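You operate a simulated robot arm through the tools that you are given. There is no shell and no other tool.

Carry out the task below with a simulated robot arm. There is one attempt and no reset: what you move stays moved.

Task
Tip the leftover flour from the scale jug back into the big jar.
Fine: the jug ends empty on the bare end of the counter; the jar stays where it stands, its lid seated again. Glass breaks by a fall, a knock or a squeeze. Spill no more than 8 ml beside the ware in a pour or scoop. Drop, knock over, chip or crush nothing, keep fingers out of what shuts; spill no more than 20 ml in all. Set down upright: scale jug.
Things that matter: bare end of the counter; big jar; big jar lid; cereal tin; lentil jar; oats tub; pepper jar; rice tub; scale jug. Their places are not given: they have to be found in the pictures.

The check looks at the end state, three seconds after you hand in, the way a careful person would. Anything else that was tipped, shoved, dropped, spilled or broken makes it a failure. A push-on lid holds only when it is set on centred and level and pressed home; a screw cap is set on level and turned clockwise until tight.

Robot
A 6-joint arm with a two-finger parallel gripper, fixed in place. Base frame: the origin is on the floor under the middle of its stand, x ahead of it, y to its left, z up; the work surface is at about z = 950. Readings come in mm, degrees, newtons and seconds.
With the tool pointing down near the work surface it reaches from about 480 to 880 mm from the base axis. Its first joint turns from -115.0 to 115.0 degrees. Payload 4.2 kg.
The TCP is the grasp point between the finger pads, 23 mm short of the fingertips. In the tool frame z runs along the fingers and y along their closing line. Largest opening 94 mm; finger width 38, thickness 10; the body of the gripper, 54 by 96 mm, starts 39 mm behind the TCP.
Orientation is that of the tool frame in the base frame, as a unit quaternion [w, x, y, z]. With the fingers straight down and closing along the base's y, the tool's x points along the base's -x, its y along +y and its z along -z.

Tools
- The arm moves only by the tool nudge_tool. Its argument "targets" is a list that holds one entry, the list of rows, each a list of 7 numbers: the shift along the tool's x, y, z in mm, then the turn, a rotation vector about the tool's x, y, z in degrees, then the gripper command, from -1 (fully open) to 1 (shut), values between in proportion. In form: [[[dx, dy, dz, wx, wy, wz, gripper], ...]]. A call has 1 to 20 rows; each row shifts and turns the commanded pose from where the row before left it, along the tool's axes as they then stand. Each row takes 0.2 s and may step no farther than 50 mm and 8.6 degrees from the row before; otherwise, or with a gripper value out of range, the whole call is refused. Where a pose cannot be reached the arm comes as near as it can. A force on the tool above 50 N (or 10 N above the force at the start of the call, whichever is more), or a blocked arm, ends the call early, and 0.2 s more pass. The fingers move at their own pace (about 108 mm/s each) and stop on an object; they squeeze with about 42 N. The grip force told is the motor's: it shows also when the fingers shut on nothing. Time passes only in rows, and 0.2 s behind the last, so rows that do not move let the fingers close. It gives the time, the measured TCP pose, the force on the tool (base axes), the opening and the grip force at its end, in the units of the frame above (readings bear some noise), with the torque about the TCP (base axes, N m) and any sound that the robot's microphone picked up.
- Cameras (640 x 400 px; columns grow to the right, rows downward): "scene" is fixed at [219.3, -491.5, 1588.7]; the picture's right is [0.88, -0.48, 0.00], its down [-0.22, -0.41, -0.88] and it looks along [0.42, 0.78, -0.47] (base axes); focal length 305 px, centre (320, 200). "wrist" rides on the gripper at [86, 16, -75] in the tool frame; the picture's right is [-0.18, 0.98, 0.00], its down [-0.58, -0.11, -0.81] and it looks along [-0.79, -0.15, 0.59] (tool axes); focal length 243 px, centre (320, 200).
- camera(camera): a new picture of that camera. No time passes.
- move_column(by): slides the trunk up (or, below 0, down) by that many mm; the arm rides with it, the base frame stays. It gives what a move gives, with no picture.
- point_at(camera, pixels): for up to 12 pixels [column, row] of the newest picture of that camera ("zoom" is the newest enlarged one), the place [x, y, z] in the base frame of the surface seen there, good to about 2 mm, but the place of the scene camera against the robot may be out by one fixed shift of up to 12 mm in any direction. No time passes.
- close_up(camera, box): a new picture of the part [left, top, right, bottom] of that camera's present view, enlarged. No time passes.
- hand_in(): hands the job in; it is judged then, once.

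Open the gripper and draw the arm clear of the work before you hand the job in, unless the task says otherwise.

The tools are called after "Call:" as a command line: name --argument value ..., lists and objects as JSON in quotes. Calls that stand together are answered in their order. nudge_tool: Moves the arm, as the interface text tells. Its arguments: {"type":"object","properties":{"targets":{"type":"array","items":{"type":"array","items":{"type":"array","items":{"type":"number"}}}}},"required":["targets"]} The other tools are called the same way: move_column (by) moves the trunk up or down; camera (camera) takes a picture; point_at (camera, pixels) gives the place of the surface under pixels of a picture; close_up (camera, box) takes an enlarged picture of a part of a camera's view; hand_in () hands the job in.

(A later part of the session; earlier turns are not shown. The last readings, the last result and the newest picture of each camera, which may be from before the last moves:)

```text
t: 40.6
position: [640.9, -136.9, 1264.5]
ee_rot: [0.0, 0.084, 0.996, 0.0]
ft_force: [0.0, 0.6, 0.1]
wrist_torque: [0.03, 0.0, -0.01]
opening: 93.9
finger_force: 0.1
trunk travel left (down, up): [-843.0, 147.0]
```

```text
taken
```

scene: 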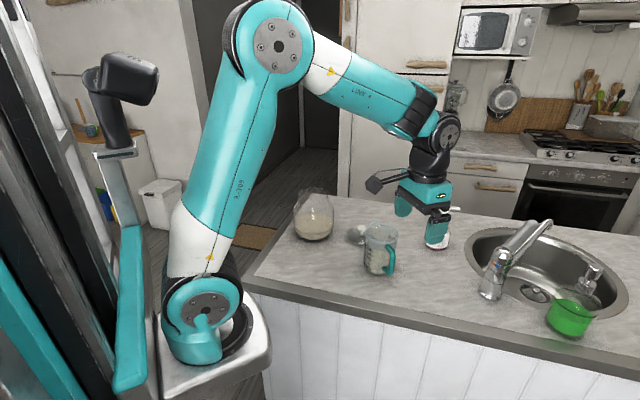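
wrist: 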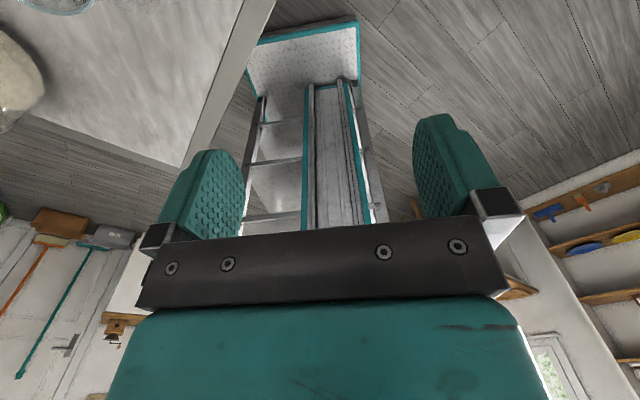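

Back at 9.6° yaw. I finish the turn, shift to (640,-8) and try pitching the tool forward by 32° about its y axis.

Call:
nudge_tool --targets '[[[0, 0, 0, 0, 0, -4.82, -1], [0, 0, 0, 0, 0, -4.82, -1], [0, 43, 0, 0, 0, 0, -1], [0, 43, 0, 0, 0, 0, -1], [0, 43, 0, 0, 0, 0, -1], [0, 0, 0, 0, 0, 0, -1]]]'

Call:
nudge_tool --targets '[[[0, 0, 0, 0, -8, 0, -1], [0, 0, 0, 0, -8, 0, -1], [0, 0, 0, 0, -8, 0, -1], [0, 0, 0, 0, -8, 0, -1]]]'

Call:
camera --camera "scene"

```text
t: 42.0
position: [642.0, -5.9, 1266.8]
ee_rot: [0.001, 0.003, 1.0, 0.001]
ft_force: [-0.6, -0.1, 0.3]
wrist_torque: [0.0, -0.01, -0.02]
opening: 94.1
finger_force: 0.0
trunk travel left (down, up): [-843.0, 147.0]
```

```text
t: 43.0
position: [642.6, -6.3, 1264.2]
ee_rot: [0.278, 0.002, 0.961, 0.0]
ft_force: [-0.2, -0.3, -0.1]
wrist_torque: [-0.01, -0.02, 0.0]
opening: 93.9
finger_force: 0.0
trunk travel left (down, up): [-843.0, 147.0]
```

```text
taken
```

scene: 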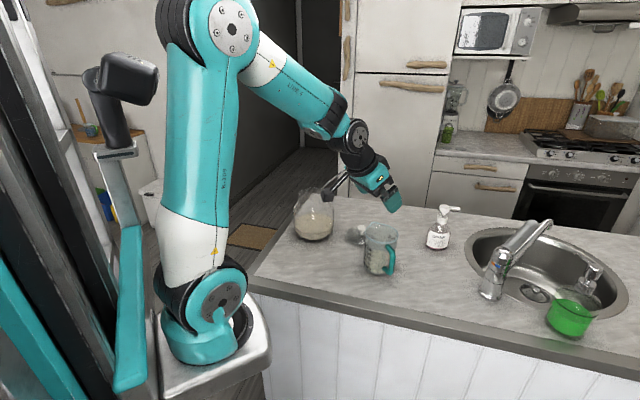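

The pitch works. I go on to 55° pitch (tool 35° below horizontal).

Call:
nudge_tool --targets '[[[0, 0, 0, 0, -7.7, 0, -1], [0, 0, 0, 0, -7.7, 0, -1], [0, 0, 0, 0, -7.6, 0, -1], [0, 0, 0, 0, 0, 0, -1]]]'

Call:
camera --camera "scene"

Call:
camera --camera "wrist"

```text
t: 44.0
position: [642.1, -5.6, 1264.7]
ee_rot: [0.462, 0.002, 0.887, -0.002]
ft_force: [0.9, -0.3, -0.5]
wrist_torque: [0.02, 0.01, -0.01]
opening: 94.0
finger_force: 0.1
trunk travel left (down, up): [-843.0, 147.0]
```

```text
taken
```

scene: 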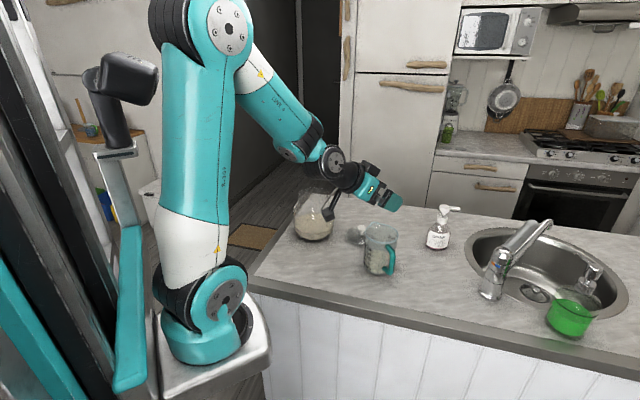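

```text
taken
```

wrist: 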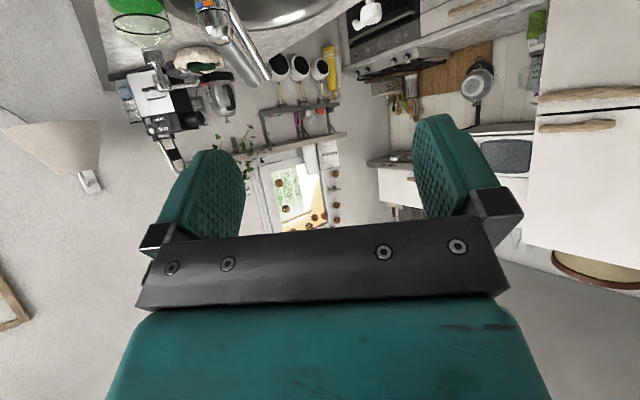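

The tool now points 35° below horizontal toward +x. I narrow the opening to about 33 mm and descend to the pre-grasp point 70 mm behind the handle bar, near (651,-8.5,1068).

Call:
nudge_tool --targets '[[[31.1, -0.58, 24.1, 0, 0, 0, 0.298], [31.1, -0.58, 24.1, 0, 0, 0, 0.298], [31.1, -0.58, 24.1, 0, 0, 0, 0.298], [31.1, -0.58, 24.1, 0, 0, 0, 0.298], [0, 0, 0, 0, 0, 0, 0.298]]]'

Call:
camera --camera "scene"

Call:
camera --camera "wrist"

```text
t: 45.2
position: [647.9, -10.8, 1105.5]
ee_rot: [0.462, 0.001, 0.887, 0.0]
ft_force: [0.5, 0.6, 0.5]
wrist_torque: [0.02, 0.01, -0.01]
opening: 32.9
finger_force: 0.0
trunk travel left (down, up): [-843.0, 147.0]
```

```text
taken
```

scene: 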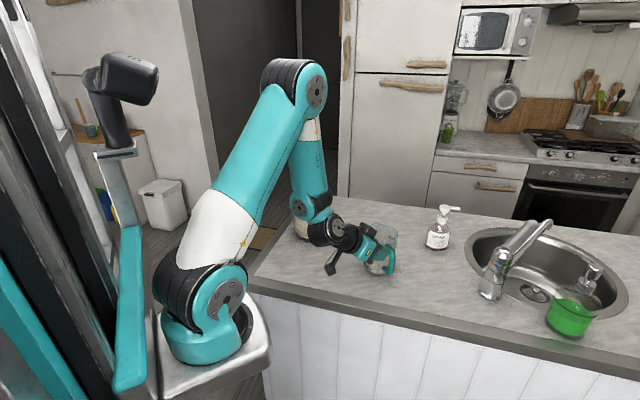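

```text
taken
```

wrist: 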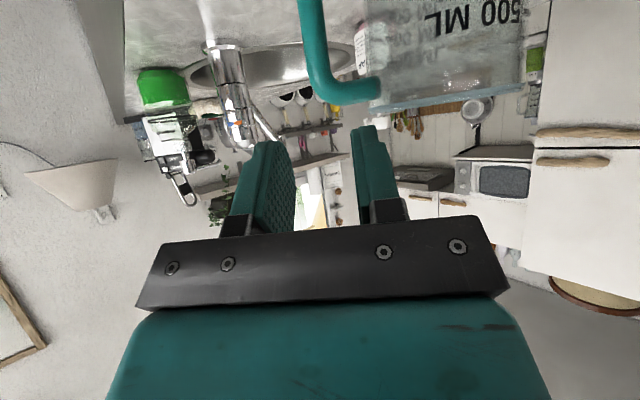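

The handle shows up close: vertical bar at about (313,35), upper bar at (355,92). I zoom in and query it for exact position.

Call:
close_up --camera "wrist" --box '[250, 0, 430, 120]'

Call:
point_at --camera "wrist" --pixels '[[303, 15], [313, 15], [322, 15], [306, 45], [316, 45], [326, 45], [330, 82], [350, 84], [350, 92], [350, 101], [372, 90], [318, 90]]'

```text
3.33 times, centred on (340, 60) of wrist
```

zoom: 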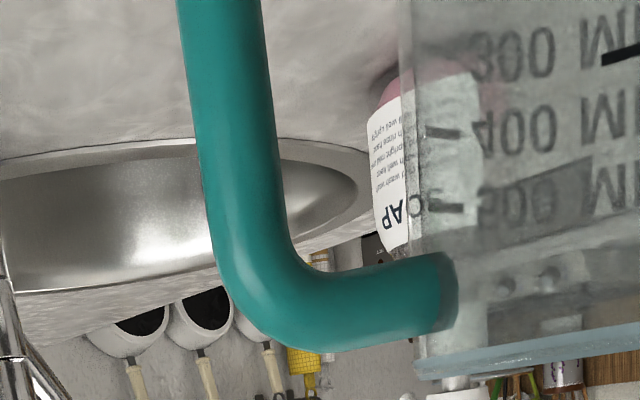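

```text
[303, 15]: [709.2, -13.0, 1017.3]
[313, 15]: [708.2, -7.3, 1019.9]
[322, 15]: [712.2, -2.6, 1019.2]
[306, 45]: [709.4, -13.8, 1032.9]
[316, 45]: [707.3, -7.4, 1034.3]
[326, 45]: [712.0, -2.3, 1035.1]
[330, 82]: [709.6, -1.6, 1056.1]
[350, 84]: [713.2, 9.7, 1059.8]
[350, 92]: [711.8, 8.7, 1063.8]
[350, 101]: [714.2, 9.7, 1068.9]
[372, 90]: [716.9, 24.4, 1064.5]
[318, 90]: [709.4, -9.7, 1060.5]
```

The bar centre is about (714.7,-7.6), 14–15 mm thick, with straight section roughly z 1009–1042. I line up to (650,-7.6,1069), 70 mm behind along the tool axis.

Call:
nudge_tool --targets '[[[14.2, 1.6, 11.2, 0, 0, 0, 0.298], [14.2, 1.6, 11.2, 0, 0, 0, 0.298], [0, 0, 0, 0, 0, 0, 0.298]]]'

Call:
camera --camera "wrist"

Call:
close_up --camera "scene" --box '[310, 200, 430, 290]'

```text
t: 46.0
position: [652.2, -7.9, 1069.8]
ee_rot: [0.461, 0.002, 0.887, -0.002]
ft_force: [-0.1, -0.4, -0.4]
wrist_torque: [0.0, 0.0, -0.03]
opening: 33.2
finger_force: 0.1
trunk travel left (down, up): [-843.0, 147.0]
```

```text
taken
```

wrist: 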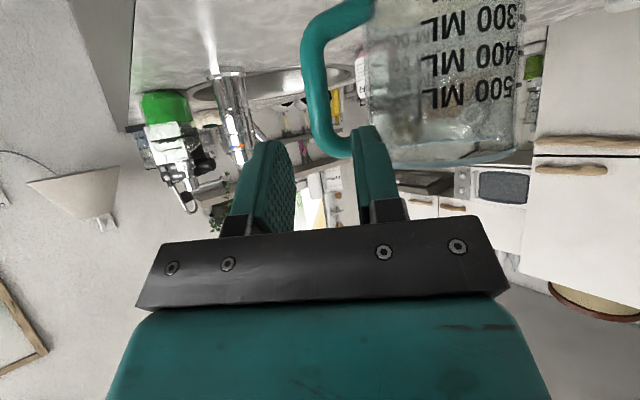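

```text
4.44 times, centred on (370, 245) of scene
```

zoom: 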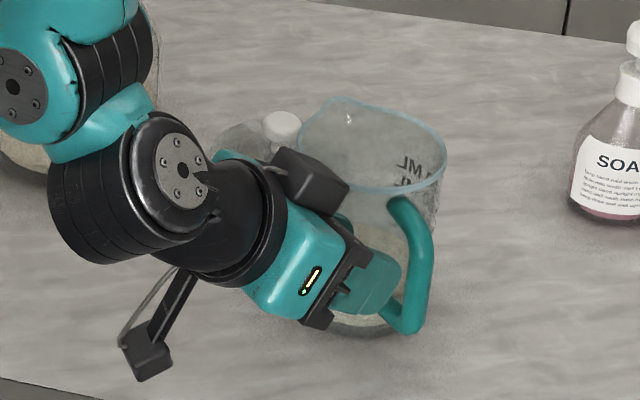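

The loop is fully in view: bar around column 315 at row 90. I query again to fix the lateral alignment.

Call:
close_up --camera "wrist" --box '[280, 0, 400, 180]'

Call:
point_at --camera "wrist" --pixels '[[303, 60], [314, 60], [325, 60], [305, 90], [316, 90], [327, 90], [308, 115], [318, 115], [330, 115], [340, 135], [345, 20], [335, 30]]'

```text
2.22 times, centred on (340, 90) of wrist
```

zoom: 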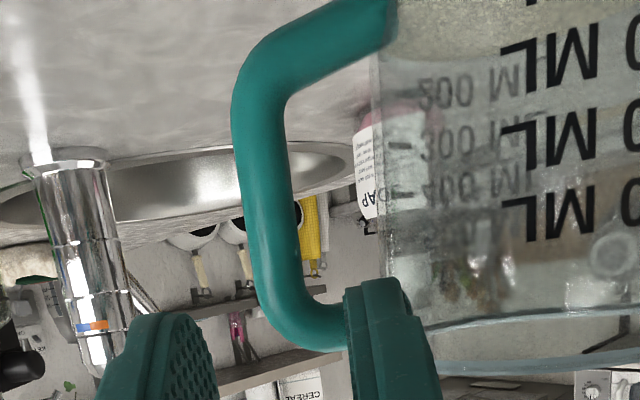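

```text
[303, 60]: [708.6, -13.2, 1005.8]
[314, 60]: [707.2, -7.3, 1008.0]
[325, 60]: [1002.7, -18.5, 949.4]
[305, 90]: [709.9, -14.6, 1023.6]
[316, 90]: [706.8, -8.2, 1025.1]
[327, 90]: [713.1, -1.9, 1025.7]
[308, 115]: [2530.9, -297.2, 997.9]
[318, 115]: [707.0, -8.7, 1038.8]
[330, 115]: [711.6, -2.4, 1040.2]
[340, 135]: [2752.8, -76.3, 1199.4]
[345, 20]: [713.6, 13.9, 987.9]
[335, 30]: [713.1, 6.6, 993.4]
```

Lateral alignment is good (bar centre y≈-8.3, tool at -7.9), and the inner finger will pass between bar and glass. I advance 35 mm along the tool axis and check.

Call:
nudge_tool --targets '[[[1, -0.2, 12, 0, 0, 0, 0.298], [1, -0.2, 12, 0, 0, 0, 0.298], [0, 0, 11, 0, 0, 0, 0.298], [0, 0, 0, 0, 0, 0, 0.298]]]'

Call:
camera --camera "wrist"

Call:
close_up --camera "scene" --box '[340, 210, 420, 290]'

```text
t: 47.0
position: [678.8, -5.2, 1049.3]
ee_rot: [0.462, 0.002, 0.887, -0.001]
ft_force: [0.3, -0.2, 0.0]
wrist_torque: [-0.02, -0.01, 0.04]
opening: 33.1
finger_force: 0.1
trunk travel left (down, up): [-843.0, 147.0]
```

```text
taken
```

wrist: 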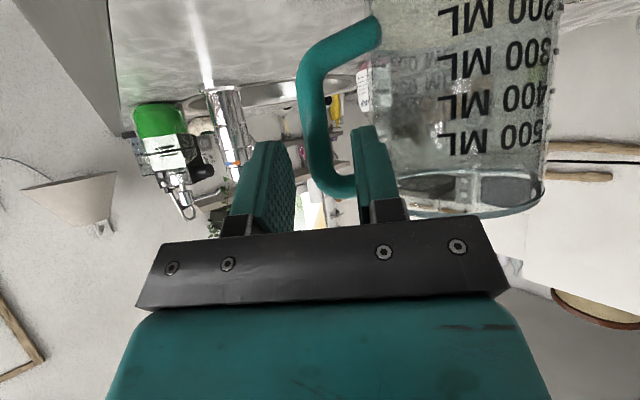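

```text
5.00 times, centred on (380, 250) of scene
```

zoom: 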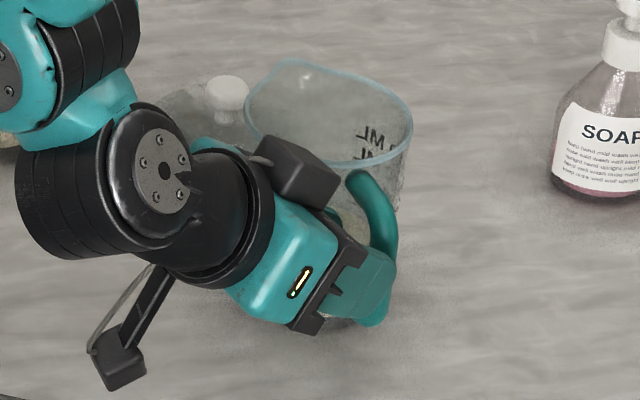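

A black box on the gripper's upper side shows near zoom (305,165), close to the jug rim in this view. I query its place against the rim before advancing.

Call:
point_at --camera "zoom" --pixels '[[300, 150], [330, 180], [335, 205], [285, 190], [265, 150], [320, 150], [250, 120], [275, 145], [340, 240], [355, 255], [375, 260], [330, 160]]'

```text
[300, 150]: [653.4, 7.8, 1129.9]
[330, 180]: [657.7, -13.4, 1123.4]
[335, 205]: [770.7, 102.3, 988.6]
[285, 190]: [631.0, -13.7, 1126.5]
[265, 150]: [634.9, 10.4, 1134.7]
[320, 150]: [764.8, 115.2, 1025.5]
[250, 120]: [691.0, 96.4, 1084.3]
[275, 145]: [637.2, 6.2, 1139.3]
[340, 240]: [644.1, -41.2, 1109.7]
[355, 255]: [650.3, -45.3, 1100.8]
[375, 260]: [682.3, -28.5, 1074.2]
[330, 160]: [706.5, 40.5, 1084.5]
```

The box ends up 27 mm clear of the rim, so it's safe. I advance the remaining 34 mm in small steps.

Call:
nudge_tool --targets '[[[0, 0, 9, 0, 0, 0, 0.298], [0, 0, 9, 0, 0, 0, 0.298], [0, 0, 9, 0, 0, 0, 0.298], [0, 0, 7, 0, 0, 0, 0.298], [0, 0, 0, 0, 0, 0, 0.298]]]'

Call:
camera --camera "wrist"

Call:
close_up --camera "scene" --box '[340, 210, 420, 290]'

Call:
close_up --camera "wrist" --box '[230, 20, 410, 220]'

```text
t: 48.2
position: [706.6, -6.5, 1030.5]
ee_rot: [0.462, 0.001, 0.887, -0.001]
ft_force: [0.1, 0.8, 1.0]
wrist_torque: [0.01, 0.0, -0.02]
opening: 32.8
finger_force: 0.1
trunk travel left (down, up): [-843.0, 147.0]
```

```text
taken
```

wrist: 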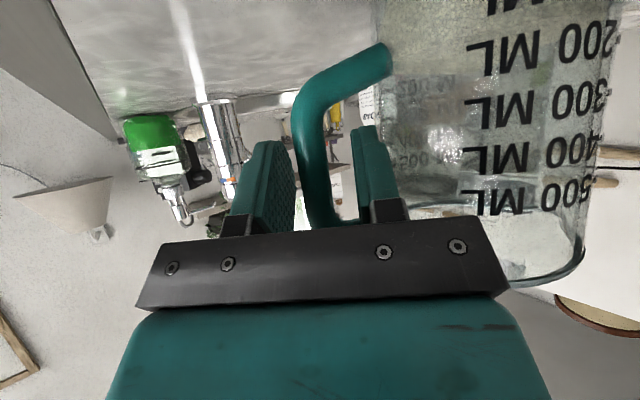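

```text
5.00 times, centred on (380, 250) of scene
```

zoom: 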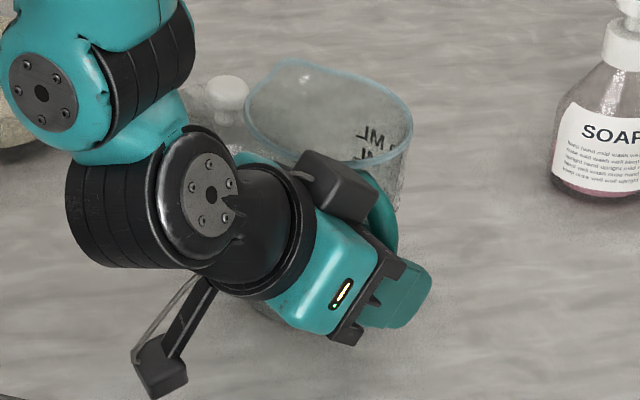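

```text
2.00 times, centred on (320, 120) of wrist
```

zoom: 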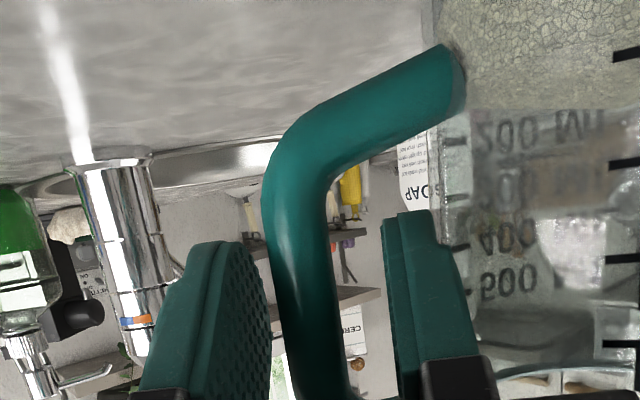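

The bar sits between the fingers but about 3 mm toward the left finger (columns 297–330 at row 167). I shift -3 mm along tool y and close on the bar.

Call:
nudge_tool --targets '[[[0, -1.5, 0, 0, 0, 0, 0.298], [0, -1.5, 0, 0, 0, 0, 0.298], [0, 0, 0, 0, 0, 0, 0.4], [0, 0, 0, 0, 0, 0, 0.5], [0, 0, 0, 0, 0, 0, 0.6], [0, 0, 0, 0, 0, 0, 0.7], [0, 0, 0, 0, 0, 0, 1], [0, 0, 0, 0, 0, 0, 1]]]'

Call:
camera --camera "wrist"

Call:
close_up --camera "scene" --box '[340, 210, 420, 290]'

```text
t: 50.0
position: [706.3, -10.4, 1029.5]
ee_rot: [0.462, 0.001, 0.887, -0.001]
ft_force: [0.7, 0.3, 1.4]
wrist_torque: [0.2, 0.02, -0.01]
opening: 14.9
finger_force: 41.9
trunk travel left (down, up): [-843.0, 147.0]
```

```text
taken
```

wrist: 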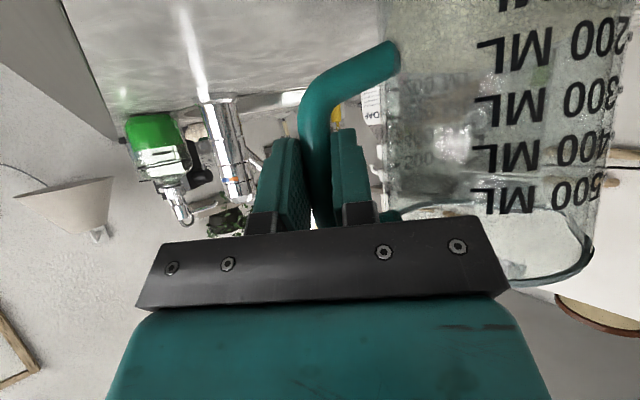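

```text
5.00 times, centred on (380, 250) of scene
```

zoom: 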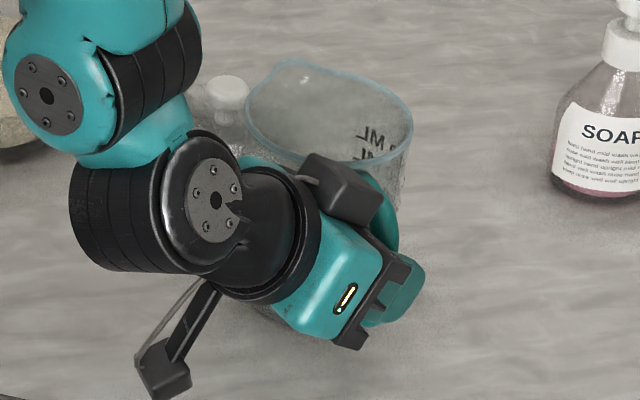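

Gripped at 14.9 mm with 41.9 N and the jug stands unmoved. I lift it gently straight up by about 20 mm.

Call:
nudge_tool --targets '[[[-1.64, 0, -1.15, 0, 0, 0, 1], [-1.64, 0, -1.15, 0, 0, 0, 1], [-3.28, 0, -2.3, 0, 0, 0, 1], [-4.1, 0, -2.87, 0, 0, 0, 1], [-5.7, 0, -4.0, 0, 0, 0, 1], [0, 0, 0, 0, 0, 0, 1]]]'

Call:
camera --camera "wrist"

Call:
close_up --camera "scene" --box '[320, 190, 440, 290]'

```text
t: 51.4
position: [706.2, -10.0, 1050.2]
ee_rot: [0.462, 0.002, 0.887, -0.001]
ft_force: [0.9, 0.3, -2.0]
wrist_torque: [-0.15, 0.07, 0.01]
opening: 15.0
finger_force: 42.4
trunk travel left (down, up): [-843.0, 147.0]
```

```text
taken
```

wrist: 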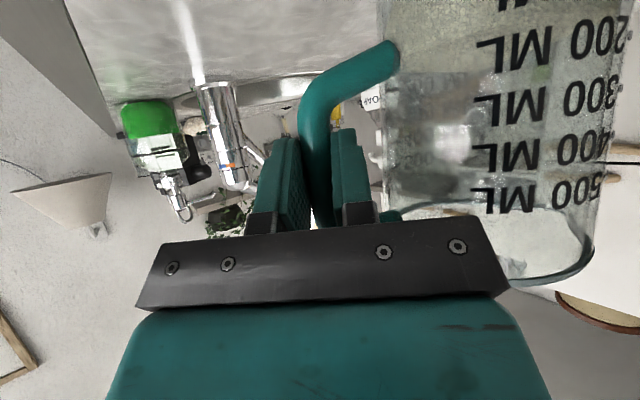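

```text
4.00 times, centred on (380, 240) of scene
```

zoom: 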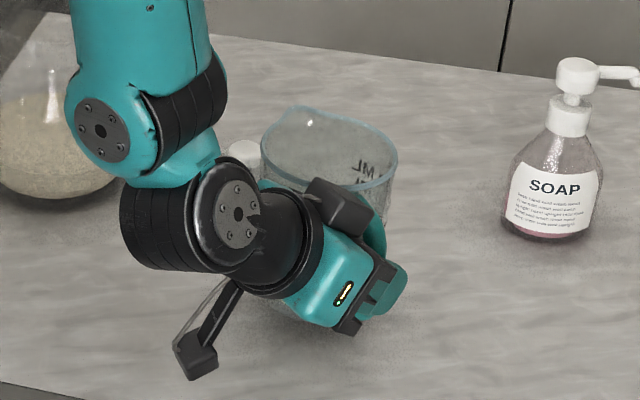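

The jug is held firmly (about 2–3 N, no tilt change). I lift it straight up to TCP z≈1320, well above jar and lid.

Call:
nudge_tool --targets '[[[-12.3, 0, -8.6, 0, 0, 0, 1], [-20.5, 0, -14.4, 0, 0, 0, 1], [-24.6, 0, -17.2, 0, 0, 0, 1], [-24.6, 0, -17.2, 0, 0, 0, 1], [-24.6, 0, -17.2, 0, 0, 0, 1], [-24.6, 0, -17.2, 0, 0, 0, 1], [-24.6, 0, -17.2, 0, 0, 0, 1], [-24.6, 0, -17.2, 0, 0, 0, 1], [-24.6, 0, -17.2, 0, 0, 0, 1], [-16.4, 0, -11.5, 0, 0, 0, 1], [0, 0, 0, 0, 0, 0, 1]]]'

Call:
camera --camera "scene"

Call:
camera --camera "wrist"

```text
t: 53.8
position: [704.5, -9.8, 1319.5]
ee_rot: [0.461, 0.002, 0.887, -0.001]
ft_force: [0.4, 0.4, -1.3]
wrist_torque: [-0.15, 0.07, 0.0]
opening: 15.0
finger_force: 41.9
trunk travel left (down, up): [-843.0, 147.0]
```

```text
taken
```

scene: 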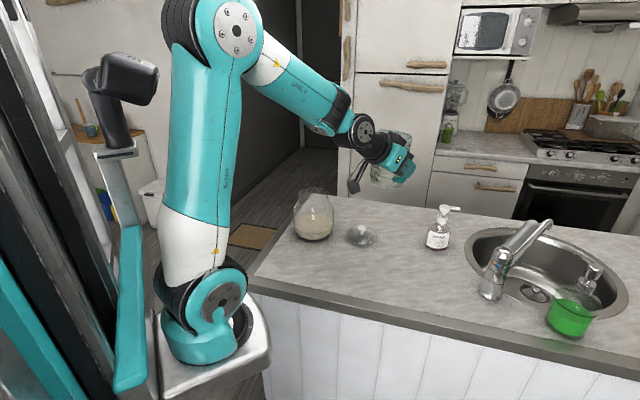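

```text
taken
```

wrist: 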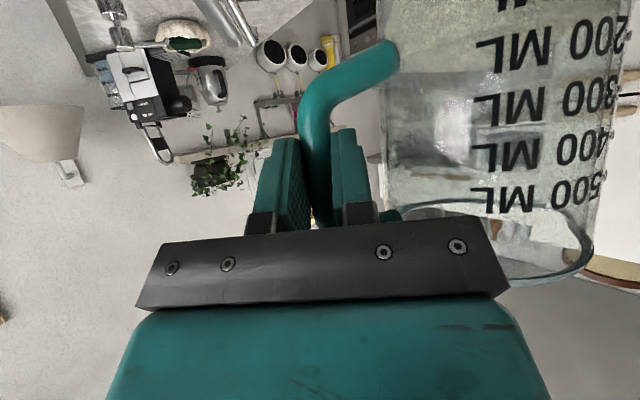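

Jug is lifted cleanly. Now the jar is visible; I zoom in on the jar mouth to measure its rim height and opening.

Call:
close_up --camera "scene" --box '[280, 170, 400, 260]'

```text
4.44 times, centred on (340, 215) of scene
```

zoom: 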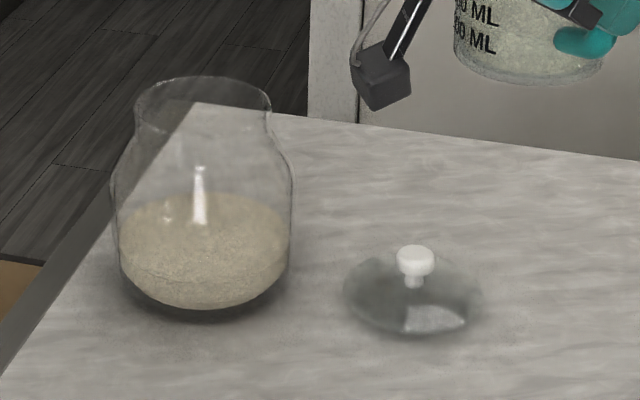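

The jar mouth ellipse spans zoom (133..270, 76..118). I query rim points and the lid's place.

Call:
point_at --camera "zoom" --pixels '[[134, 97], [270, 97], [200, 77], [200, 119], [160, 112], [240, 112], [150, 84], [255, 84], [415, 255], [345, 290], [482, 300], [410, 335]]'

```text
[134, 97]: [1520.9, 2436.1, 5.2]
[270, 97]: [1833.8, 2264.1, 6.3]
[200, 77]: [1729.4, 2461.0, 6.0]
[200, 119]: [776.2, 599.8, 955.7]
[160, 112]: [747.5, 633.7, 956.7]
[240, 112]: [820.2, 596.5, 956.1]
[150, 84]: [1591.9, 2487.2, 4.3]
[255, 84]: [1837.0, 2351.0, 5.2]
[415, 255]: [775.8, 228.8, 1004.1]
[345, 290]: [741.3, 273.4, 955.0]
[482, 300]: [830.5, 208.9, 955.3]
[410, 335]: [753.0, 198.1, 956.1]
```

Rim is near z≈1110, mouth radius about 53 around (647.5,340). Now I shift the held jug +160 mm in y at this height and then yaw it 75° counter-clockwise (about vertical) so the spout will point toward -x/+y and the arm stays comfortable.

Call:
nudge_tool --targets '[[[0, 20, 0, 0, 0, 0, 1], [0, 35, 0, 0, 0, 0, 1], [0, 40, 0, 0, 0, 0, 1], [0, 40, 0, 0, 0, 0, 1], [0, 25, 0, 0, 0, 0, 1], [0, 0, 0, -3.41, 0, -2.39, 1], [0, 0, 0, -5.12, 0, -3.59, 1], [0, 0, 0, -5.12, 0, -3.59, 1], [0, 0, 0, -5.12, 0, -3.59, 1], [0, 0, 0, -5.12, 0, -3.59, 1], [0, 0, 0, -5.12, 0, -3.59, 1], [0, 0, 0, 0, 0, 0, 1]]]'

Call:
camera --camera "scene"

```text
t: 56.4
position: [707.5, 150.1, 1318.8]
ee_rot: [0.44, -0.269, 0.845, 0.14]
ft_force: [0.3, -0.5, -1.9]
wrist_torque: [-0.12, -0.02, 0.0]
opening: 14.8
finger_force: 42.0
trunk travel left (down, up): [-843.0, 147.0]
```

```text
taken
```

scene: 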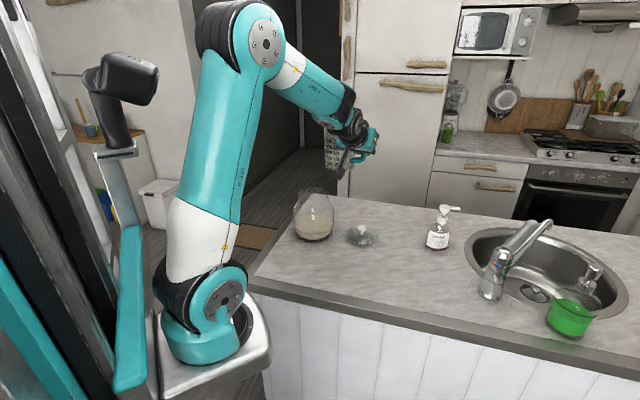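

Yaw of 35° done with the jug upright. I continue with the remaining 39.6° yaw.

Call:
nudge_tool --targets '[[[0, 0, 0, -5.41, 0, -3.79, 1], [0, 0, 0, -5.41, 0, -3.79, 1], [0, 0, 0, -5.41, 0, -3.79, 1], [0, 0, 0, -5.41, 0, -3.79, 1], [0, 0, 0, -5.41, 0, -3.79, 1], [0, 0, 0, -5.41, 0, -3.79, 1], [0, 0, 0, 0, 0, 0, 1]]]'

Call:
camera --camera "scene"

Call:
camera --camera "wrist"

```text
t: 58.0
position: [708.0, 152.1, 1319.6]
ee_rot: [0.366, -0.54, 0.705, 0.279]
ft_force: [-0.3, 0.3, -2.0]
wrist_torque: [-0.12, -0.12, -0.02]
opening: 15.1
finger_force: 41.7
trunk travel left (down, up): [-843.0, 147.0]
```

```text
taken
```

scene: 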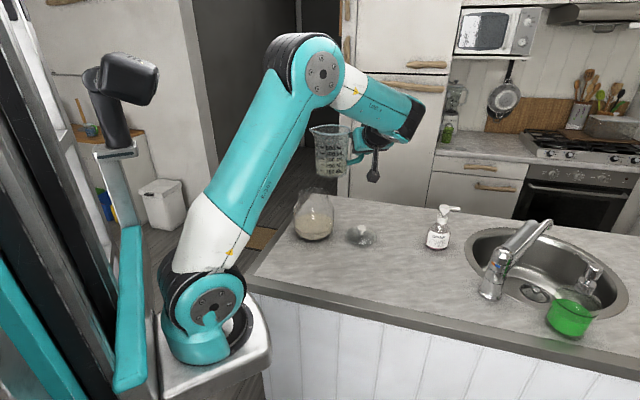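

```text
taken
```

wrist: 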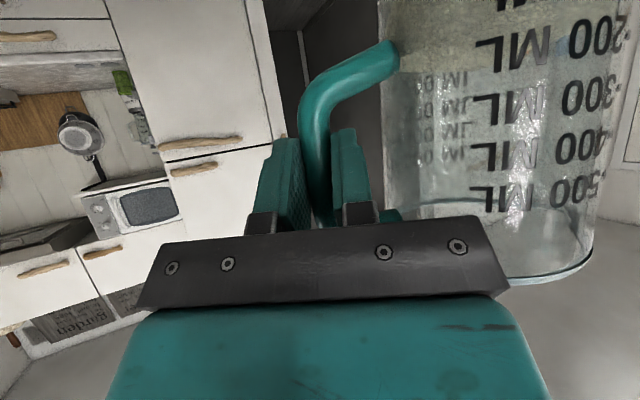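

The jug is upright and turned; spout at scene (311,131). I zoom in to verify spout tip position relative to the tool.

Call:
close_up --camera "scene" --box '[290, 100, 410, 200]'

```text
4.00 times, centred on (350, 150) of scene
```

zoom: 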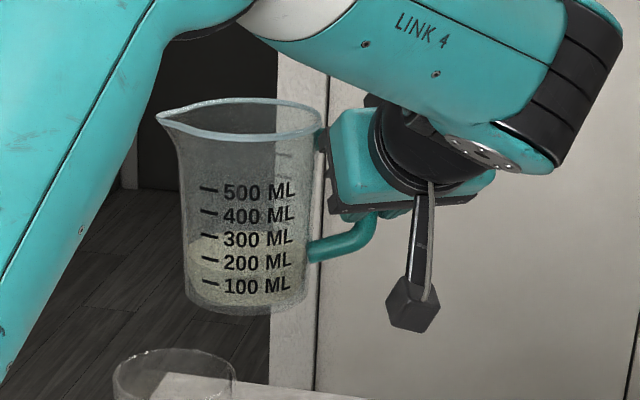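

I query spout tip and rim points in this zoom for level and offset.

Call:
point_at --camera "zoom" --pixels '[[159, 117], [162, 119], [200, 133], [240, 138], [290, 138], [320, 126], [250, 99], [190, 300], [225, 312], [280, 308], [370, 235], [410, 300]]'

```text
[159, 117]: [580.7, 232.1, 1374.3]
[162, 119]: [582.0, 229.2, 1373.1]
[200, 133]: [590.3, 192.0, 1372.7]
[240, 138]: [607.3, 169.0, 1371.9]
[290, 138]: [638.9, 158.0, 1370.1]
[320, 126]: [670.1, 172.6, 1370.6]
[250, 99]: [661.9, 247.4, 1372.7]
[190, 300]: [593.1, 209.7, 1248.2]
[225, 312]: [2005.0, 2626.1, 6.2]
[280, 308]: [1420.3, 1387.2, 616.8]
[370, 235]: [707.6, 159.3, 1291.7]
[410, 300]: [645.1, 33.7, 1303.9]
```

Spout tip and rim match my prediction within ~4 mm and the jug is level. I move to the start of the pour: TCP about (784,256,1270), putting the spout high above the jar mouth.

Call:
nudge_tool --targets '[[[-3.0, -5.0, 13.5, 0, 0, 0, 1], [-5.3, -9.0, 24.3, 0, 0, 0, 1], [-6.5, -11.0, 29.7, 0, 0, 0, 1], [-6.5, -11.0, 29.7, 0, 0, 0, 1], [-6.5, -10.8, 29.7, 0, 0, 0, 1], [0, 0, 0, 0, 0, 0, 1], [0, 0, 0, 0, 0, 0, 1]]]'

Call:
camera --camera "scene"

Call:
close_up --camera "scene" --box '[280, 120, 420, 250]'

```text
t: 59.6
position: [785.1, 253.8, 1270.9]
ee_rot: [0.367, -0.539, 0.705, 0.279]
ft_force: [0.1, 0.1, -1.4]
wrist_torque: [-0.08, -0.09, -0.03]
opening: 15.0
finger_force: 41.8
trunk travel left (down, up): [-843.0, 147.0]
```

```text
taken
```

scene: 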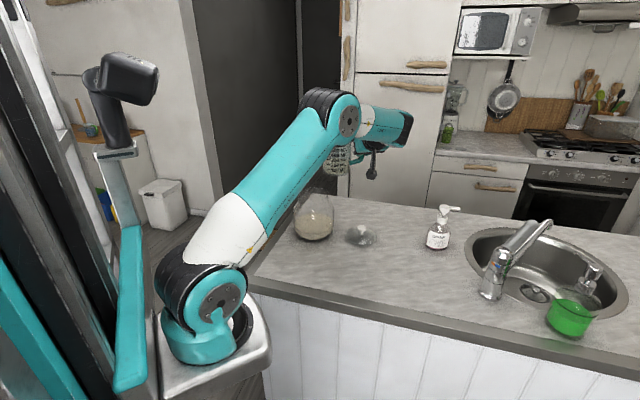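

```text
3.08 times, centred on (350, 185) of scene
```

zoom: 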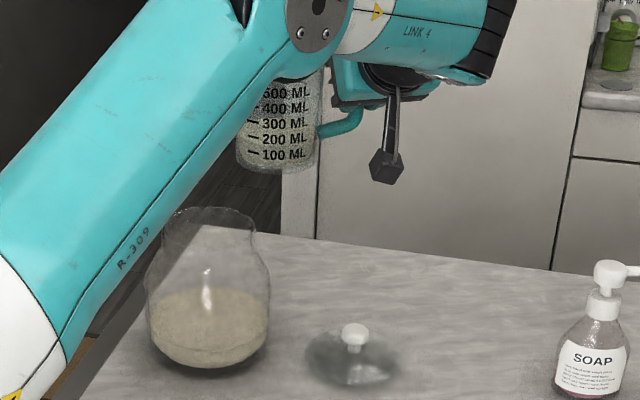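

The arm's elbow occludes the spout from this camera. I check the elbow and link positions to be sure the jug clears the arm when tilting.

Call:
point_at --camera "scene" --pixels '[[348, 120], [325, 100], [300, 160], [270, 200], [345, 140], [385, 115], [400, 130], [330, 165], [345, 165], [370, 170], [318, 145], [360, 160]]'

Call:
camera --camera "wrist"

```text
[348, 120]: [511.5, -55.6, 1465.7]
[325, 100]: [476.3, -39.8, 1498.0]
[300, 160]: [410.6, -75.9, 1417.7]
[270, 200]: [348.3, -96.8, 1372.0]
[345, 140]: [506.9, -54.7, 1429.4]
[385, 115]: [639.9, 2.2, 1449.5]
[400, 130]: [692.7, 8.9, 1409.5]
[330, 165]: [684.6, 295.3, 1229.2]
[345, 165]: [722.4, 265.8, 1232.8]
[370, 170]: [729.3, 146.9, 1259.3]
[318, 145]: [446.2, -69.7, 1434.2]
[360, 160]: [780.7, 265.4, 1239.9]
```

```text
taken
```

wrist: 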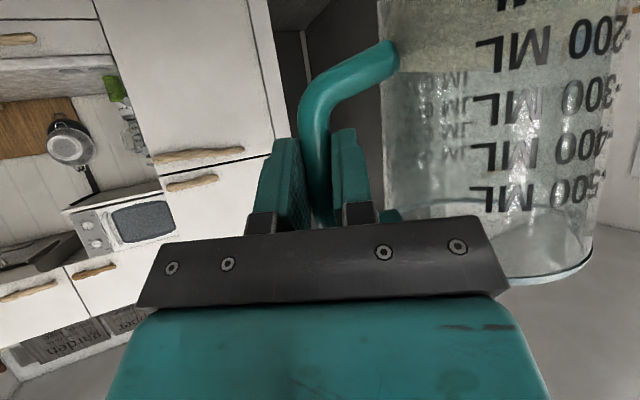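

The arm links are over 250 mm from the jug. I begin tilting about the spout, to 45° (below where flour should flow), keeping the spout over the jar mouth.

Call:
nudge_tool --targets '[[[5.05, -5.05, 2.03, 4.183, 1.776, -5.968, 1], [8.6, -1.33, 5.63, 4.183, 1.776, -5.968, 1], [7.48, 2.49, 5.99, 4.183, 1.776, -5.968, 1], [2.49, 4.14, 2.98, 4.183, 1.776, -5.968, 1], [-2.35, 4.66, -0.26, 4.183, 1.776, -5.968, 1], [0, 0, 0, 0, 0, 0, 1]]]'

Call:
close_up --camera "scene" --box '[270, 110, 430, 250]'

Call:
camera --camera "wrist"

```text
t: 61.0
position: [784.2, 253.5, 1239.7]
ee_rot: [-0.462, 0.646, -0.607, -0.003]
ft_force: [-0.6, 0.0, -2.6]
wrist_torque: [-0.06, -0.05, -0.01]
opening: 14.6
finger_force: 41.9
trunk travel left (down, up): [-843.0, 147.0]
```

```text
2.86 times, centred on (350, 180) of scene
```

zoom: 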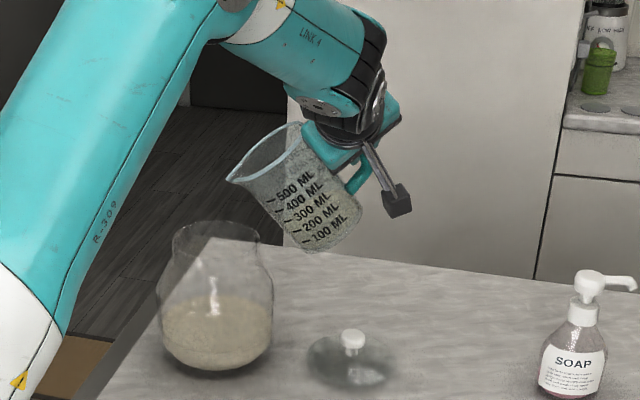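

```text
taken
```

wrist: 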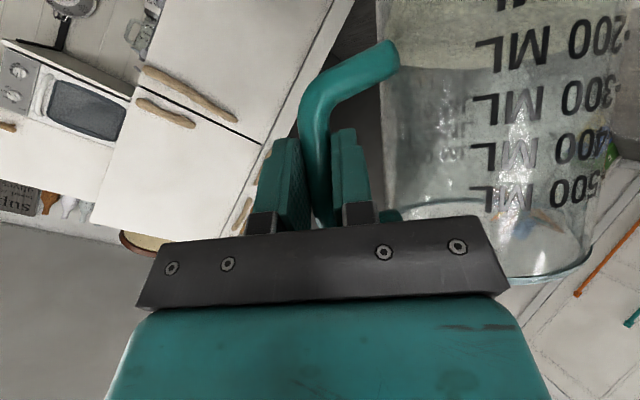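

At 37.5° the flour still rests inside and the spout is at zoom (229,181), above the jar mouth. I verify the spout's position.

Call:
point_at --camera "zoom" --pixels '[[229, 181], [233, 182], [240, 186], [350, 225], [310, 250], [360, 205], [300, 124], [275, 205]]'

```text
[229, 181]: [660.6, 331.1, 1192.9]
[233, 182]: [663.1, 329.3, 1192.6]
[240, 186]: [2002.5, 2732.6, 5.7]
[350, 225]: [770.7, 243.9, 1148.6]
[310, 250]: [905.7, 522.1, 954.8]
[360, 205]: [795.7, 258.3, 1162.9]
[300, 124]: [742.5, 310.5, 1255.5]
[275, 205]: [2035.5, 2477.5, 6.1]
```

The spout tip is within several mm of plan; I add a 4 mm lateral correction and tilt on to 60°, slowing down near the expected start of flow.

Call:
nudge_tool --targets '[[[-8.9, 2.86, -0.37, 4.183, 1.776, -5.968, 1], [-3.98, 2.57, -2.02, 2.092, 0.888, -2.984, 1], [-3.98, 2.57, -2.02, 2.092, 0.888, -2.984, 1], [-3.76, 0.86, -2.38, 1.394, 0.592, -1.989, 1], [-3.76, 0.86, -2.38, 1.394, 0.592, -1.989, 1], [-3.76, 0.86, -2.38, 1.394, 0.592, -1.989, 1], [0, 0, 0, 0, 0, 0, 1]]]'

Call:
close_up --camera "scene" --box '[270, 110, 430, 250]'

Call:
camera --camera "wrist"

```text
t: 62.6
position: [758.8, 271.7, 1249.7]
ee_rot: [-0.495, 0.679, -0.517, 0.164]
ft_force: [-0.5, -0.3, -1.9]
wrist_torque: [-0.03, -0.05, 0.0]
opening: 15.0
finger_force: 42.1
trunk travel left (down, up): [-843.0, 147.0]
```

```text
2.86 times, centred on (350, 180) of scene
```

zoom: 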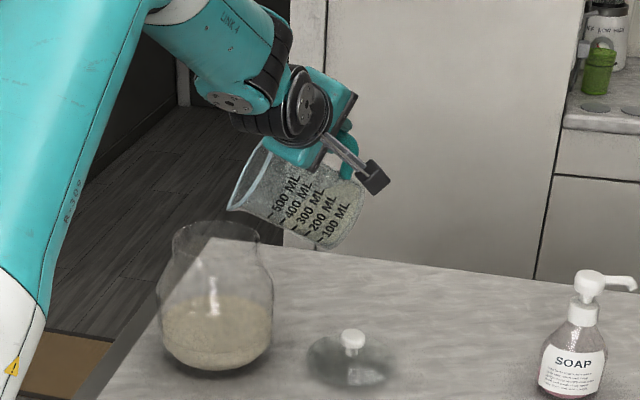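

```text
taken
```

wrist: 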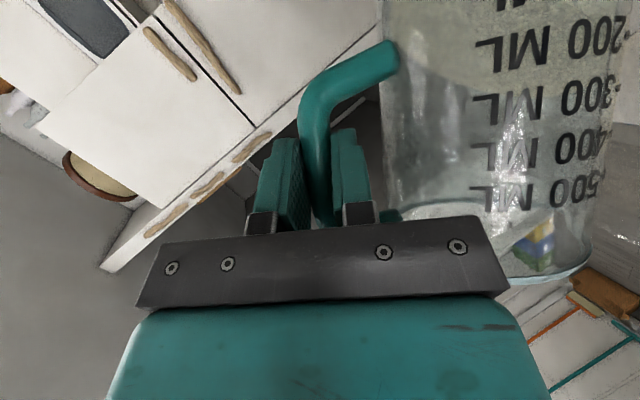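

At 60° the flour still holds; the spout (zoom (229,208)) is right over the mouth. I continue slowly to 75°.

Call:
nudge_tool --targets '[[[-4.48, 0, -3.14, 1.394, 0.592, -1.989, 1], [-4.48, 0, -3.14, 1.394, 0.592, -1.989, 1], [-4.48, 0, -3.14, 1.394, 0.592, -1.989, 1], [0, 0, 0, 0, 0, 0, 1], [-4.68, 0.08, -3.26, 1.394, 0.592, -1.989, 1], [-4.68, 0.08, -3.26, 1.394, 0.592, -1.989, 1], [-4.68, 0.08, -3.26, 1.394, 0.592, -1.989, 1], [0, 0, 0, 0, 0, 0, 1]]]'

Call:
close_up --camera "scene" --box '[280, 130, 400, 250]'

```text
t: 64.4
position: [732.2, 285.8, 1262.5]
ee_rot: [-0.508, 0.686, -0.445, 0.273]
ft_force: [0.4, 0.6, -1.7]
wrist_torque: [-0.02, -0.01, 0.03]
opening: 14.8
finger_force: 42.2
trunk travel left (down, up): [-843.0, 147.0]
```

```text
3.33 times, centred on (340, 190) of scene
```

zoom: 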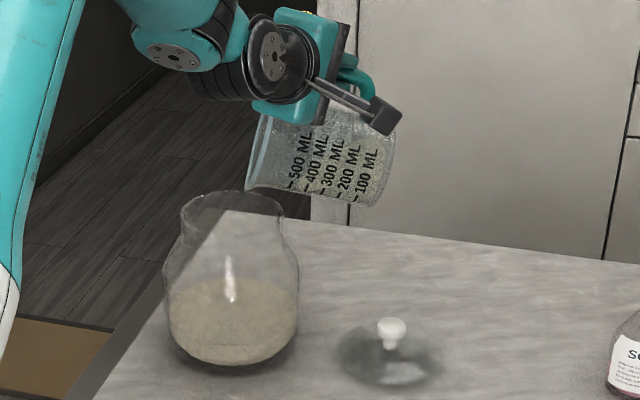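

At 75° no flour has left yet. I continue slowly to 90°.

Call:
nudge_tool --targets '[[[-4.93, -0.14, -3.5, 1.394, 0.592, -1.989, 1], [-4.93, -0.14, -3.5, 1.394, 0.592, -1.989, 1], [-4.93, -0.14, -3.5, 1.394, 0.592, -1.989, 1], [0, 0, 0, 0, 0, 0, 1], [-5.1, -0.72, -3.79, 1.394, 0.592, -1.989, 1], [0, 0, 0, 0, 0, 0, 1]]]'

Call:
close_up --camera "scene" --box '[280, 130, 400, 250]'

```text
t: 65.8
position: [711.6, 299.7, 1270.1]
ee_rot: [-0.51, 0.684, -0.393, 0.342]
ft_force: [-0.3, 0.0, -1.9]
wrist_torque: [-0.02, 0.08, 0.0]
opening: 14.8
finger_force: 41.7
trunk travel left (down, up): [-843.0, 147.0]
```

```text
3.33 times, centred on (340, 190) of scene
```

zoom: 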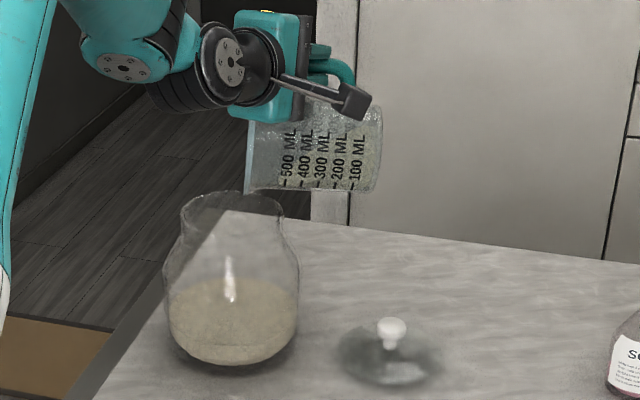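

At 85° the spout is over the mouth with its projection slightly right of centre. I continue in small steps to about 95°, with pauses to let flour flow.

Call:
nudge_tool --targets '[[[-5.1, -0.72, -3.79, 1.394, 0.592, -1.989, 1], [0, 0, 0, 0, 0, 0, 1], [-5.1, -0.72, -3.79, 1.394, 0.592, -1.989, 1], [0, 0, 0, 0, 0, 0, 1], [-5.06, -1.69, -4.05, 1.394, 0.592, -1.989, 1], [0, 0, 0, 0, 0, 0, 1], [-5.06, -1.69, -4.05, 1.394, 0.592, -1.989, 1], [0, 0, 0, 0, 0, 0, 1], [0, 0, 0, 0, 0, 0, 1]]]'

Call:
close_up --camera "scene" --box '[280, 130, 400, 250]'

Call:
camera --camera "wrist"

```text
t: 67.8
position: [689.5, 311.2, 1274.0]
ee_rot: [-0.51, 0.676, -0.34, 0.409]
ft_force: [0.0, 0.2, -1.5]
wrist_torque: [0.0, 0.06, 0.0]
opening: 15.3
finger_force: 41.9
trunk travel left (down, up): [-843.0, 147.0]
```

```text
3.33 times, centred on (340, 190) of scene
```

zoom: 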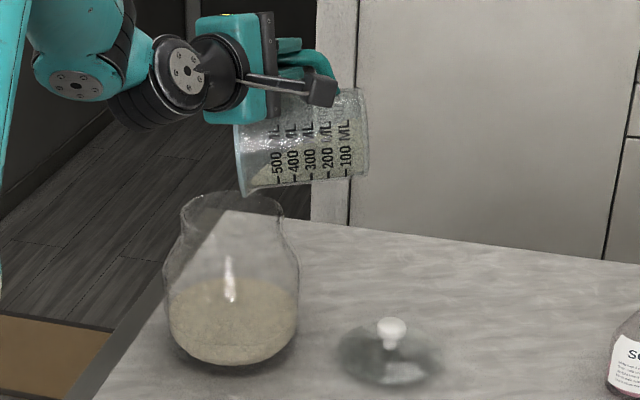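

```text
taken
```

wrist: 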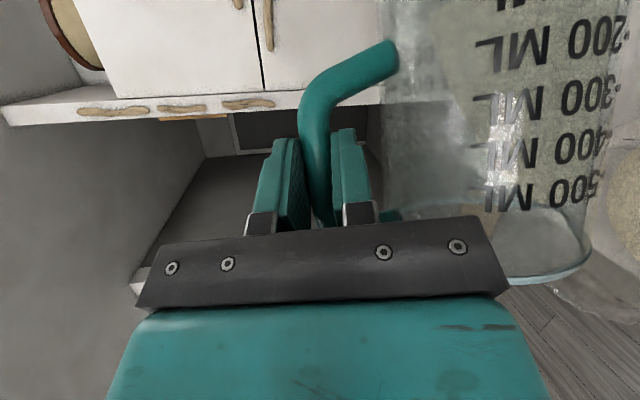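

At 95° the flour has run along the lower wall up to the spout. I verify the spout tip's place before the flow starts.

Call:
point_at --camera "zoom" --pixels '[[245, 192], [247, 190], [250, 188], [243, 193], [237, 140], [300, 180], [360, 170]]'

```text
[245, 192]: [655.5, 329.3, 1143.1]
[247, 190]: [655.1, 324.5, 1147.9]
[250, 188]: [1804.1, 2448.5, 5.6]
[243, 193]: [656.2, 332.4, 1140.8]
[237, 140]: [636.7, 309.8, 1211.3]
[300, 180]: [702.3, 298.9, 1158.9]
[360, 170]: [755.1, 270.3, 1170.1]
```

The tip is about 13 mm short of the jar's centre and ~25 mm above the rim: well placed. I tilt slowly on to 105° with pauses.

Call:
nudge_tool --targets '[[[-5.06, -1.69, -4.05, 1.394, 0.592, -1.989, 1], [0, 0, 0, 0, 0, 0, 1], [0, 0, 0, 0, 0, 0, 1], [-5.06, -1.69, -4.05, 1.394, 0.592, -1.989, 1], [0, 0, 0, 0, 0, 0, 1], [0, 0, 0, 0, 0, 0, 1], [-5.06, -1.69, -4.05, 1.394, 0.592, -1.989, 1], [0, 0, 0, 0, 0, 0, 1], [0, 0, 0, 0, 0, 0, 1], [-5.06, -1.69, -4.05, 1.394, 0.592, -1.989, 1], [0, 0, 0, 0, 0, 0, 1], [0, 0, 0, 0, 0, 0, 1]]]'

Call:
close_up --camera "scene" --box '[280, 130, 400, 250]'

```text
t: 70.4
position: [666.8, 325.3, 1276.1]
ee_rot: [-0.507, 0.663, -0.281, 0.474]
ft_force: [0.3, -0.4, -1.0]
wrist_torque: [0.01, 0.05, -0.01]
opening: 14.8
finger_force: 42.0
trunk travel left (down, up): [-843.0, 147.0]
```

```text
3.33 times, centred on (340, 190) of scene
```

zoom: 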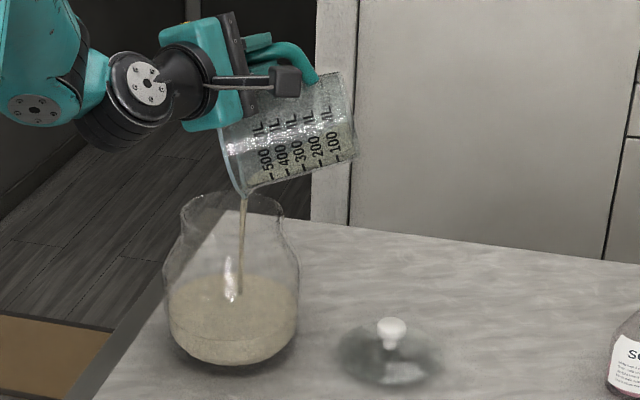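

A clean stream runs from the spout into the jar's middle. I let it flow and tilt on slowly to 112.5°.

Call:
nudge_tool --targets '[[[0, 0, 0, 0, 0, 0, 1], [0, 0, 0, 0, 0, 0, 1], [0, 0, 0, 0, 0, 0, 1], [-5.06, -1.69, -4.05, 1.394, 0.592, -1.989, 1], [0, 0, 0, 0, 0, 0, 1], [0, 0, 0, 0, 0, 0, 1], [0, 0, 0, 0, 0, 0, 1], [-5.06, -1.69, -4.05, 1.394, 0.592, -1.989, 1], [0, 0, 0, 0, 0, 0, 1], [0, 0, 0, 0, 0, 0, 1], [0, 0, 0, 0, 0, 0, 1], [-5.06, -1.69, -4.05, 1.394, 0.592, -1.989, 1], [0, 0, 0, 0, 0, 0, 1], [0, 0, 0, 0, 0, 0, 1]]]'

Call:
close_up --camera "scene" --box '[280, 130, 400, 250]'

```text
t: 73.4
position: [650.0, 333.6, 1277.4]
ee_rot: [-0.499, 0.652, -0.237, 0.52]
ft_force: [0.0, 0.2, -1.4]
wrist_torque: [0.05, 0.08, 0.0]
opening: 14.7
finger_force: 42.5
trunk travel left (down, up): [-843.0, 147.0]
```

```text
3.33 times, centred on (340, 190) of scene
```

zoom: 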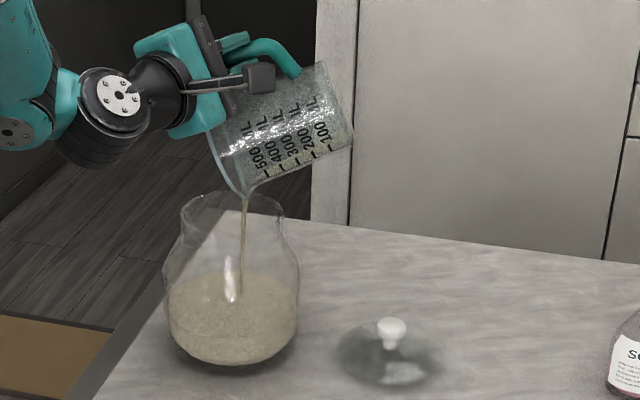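

The stream stays centred and flour in the jug is dropping. I continue slowly to 125°.

Call:
nudge_tool --targets '[[[0, 0, 0, 0, 0, 0, 1], [-5.06, -1.69, -4.05, 1.394, 0.592, -1.989, 1], [0, 0, 0, 0, 0, 0, 1], [0, 0, 0, 0, 0, 0, 1], [-5.06, -1.69, -4.05, 1.394, 0.592, -1.989, 1], [0, 0, 0, 0, 0, 0, 1], [0, 0, 0, 0, 0, 0, 1], [-5.06, -1.69, -4.05, 1.394, 0.592, -1.989, 1], [0, 0, 0, 0, 0, 0, 1], [0, 0, 0, 0, 0, 0, 1], [-5.06, -1.69, -4.05, 1.394, 0.592, -1.989, 1], [0, 0, 0, 0, 0, 0, 1], [0, 0, 0, 0, 0, 0, 1], [-5.06, -1.69, -4.05, 1.394, 0.592, -1.989, 1], [0, 0, 0, 0, 0, 0, 1], [0, 0, 0, 0, 0, 0, 1]]]'

Call:
close_up --camera "scene" --box '[280, 130, 400, 250]'

Call:
camera --camera "scene"

```text
t: 76.8
position: [621.3, 349.5, 1269.7]
ee_rot: [-0.485, 0.624, -0.161, 0.591]
ft_force: [-0.1, -0.4, -0.8]
wrist_torque: [0.03, 0.05, 0.0]
opening: 14.5
finger_force: 41.5
trunk travel left (down, up): [-843.0, 147.0]
```

```text
3.33 times, centred on (340, 190) of scene
```

zoom: 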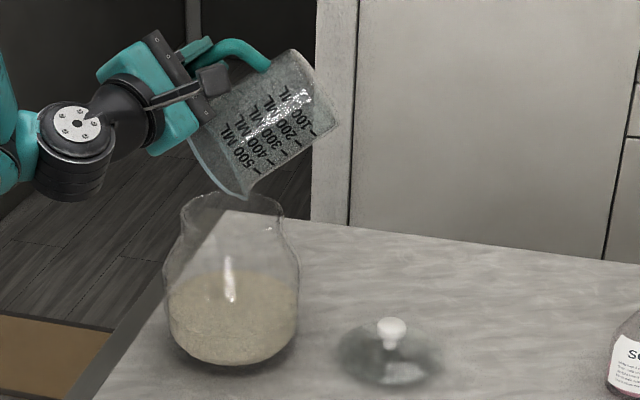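

```text
taken
```

scene: 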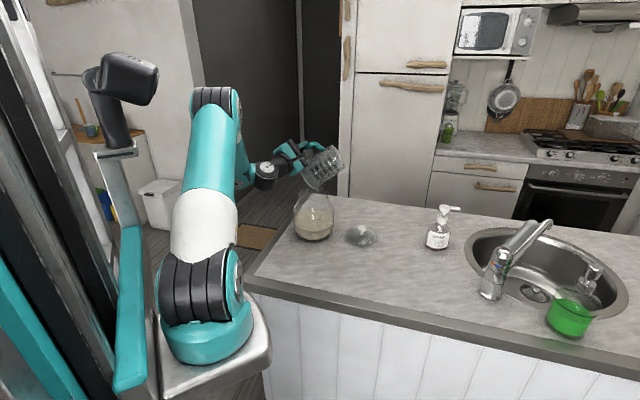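

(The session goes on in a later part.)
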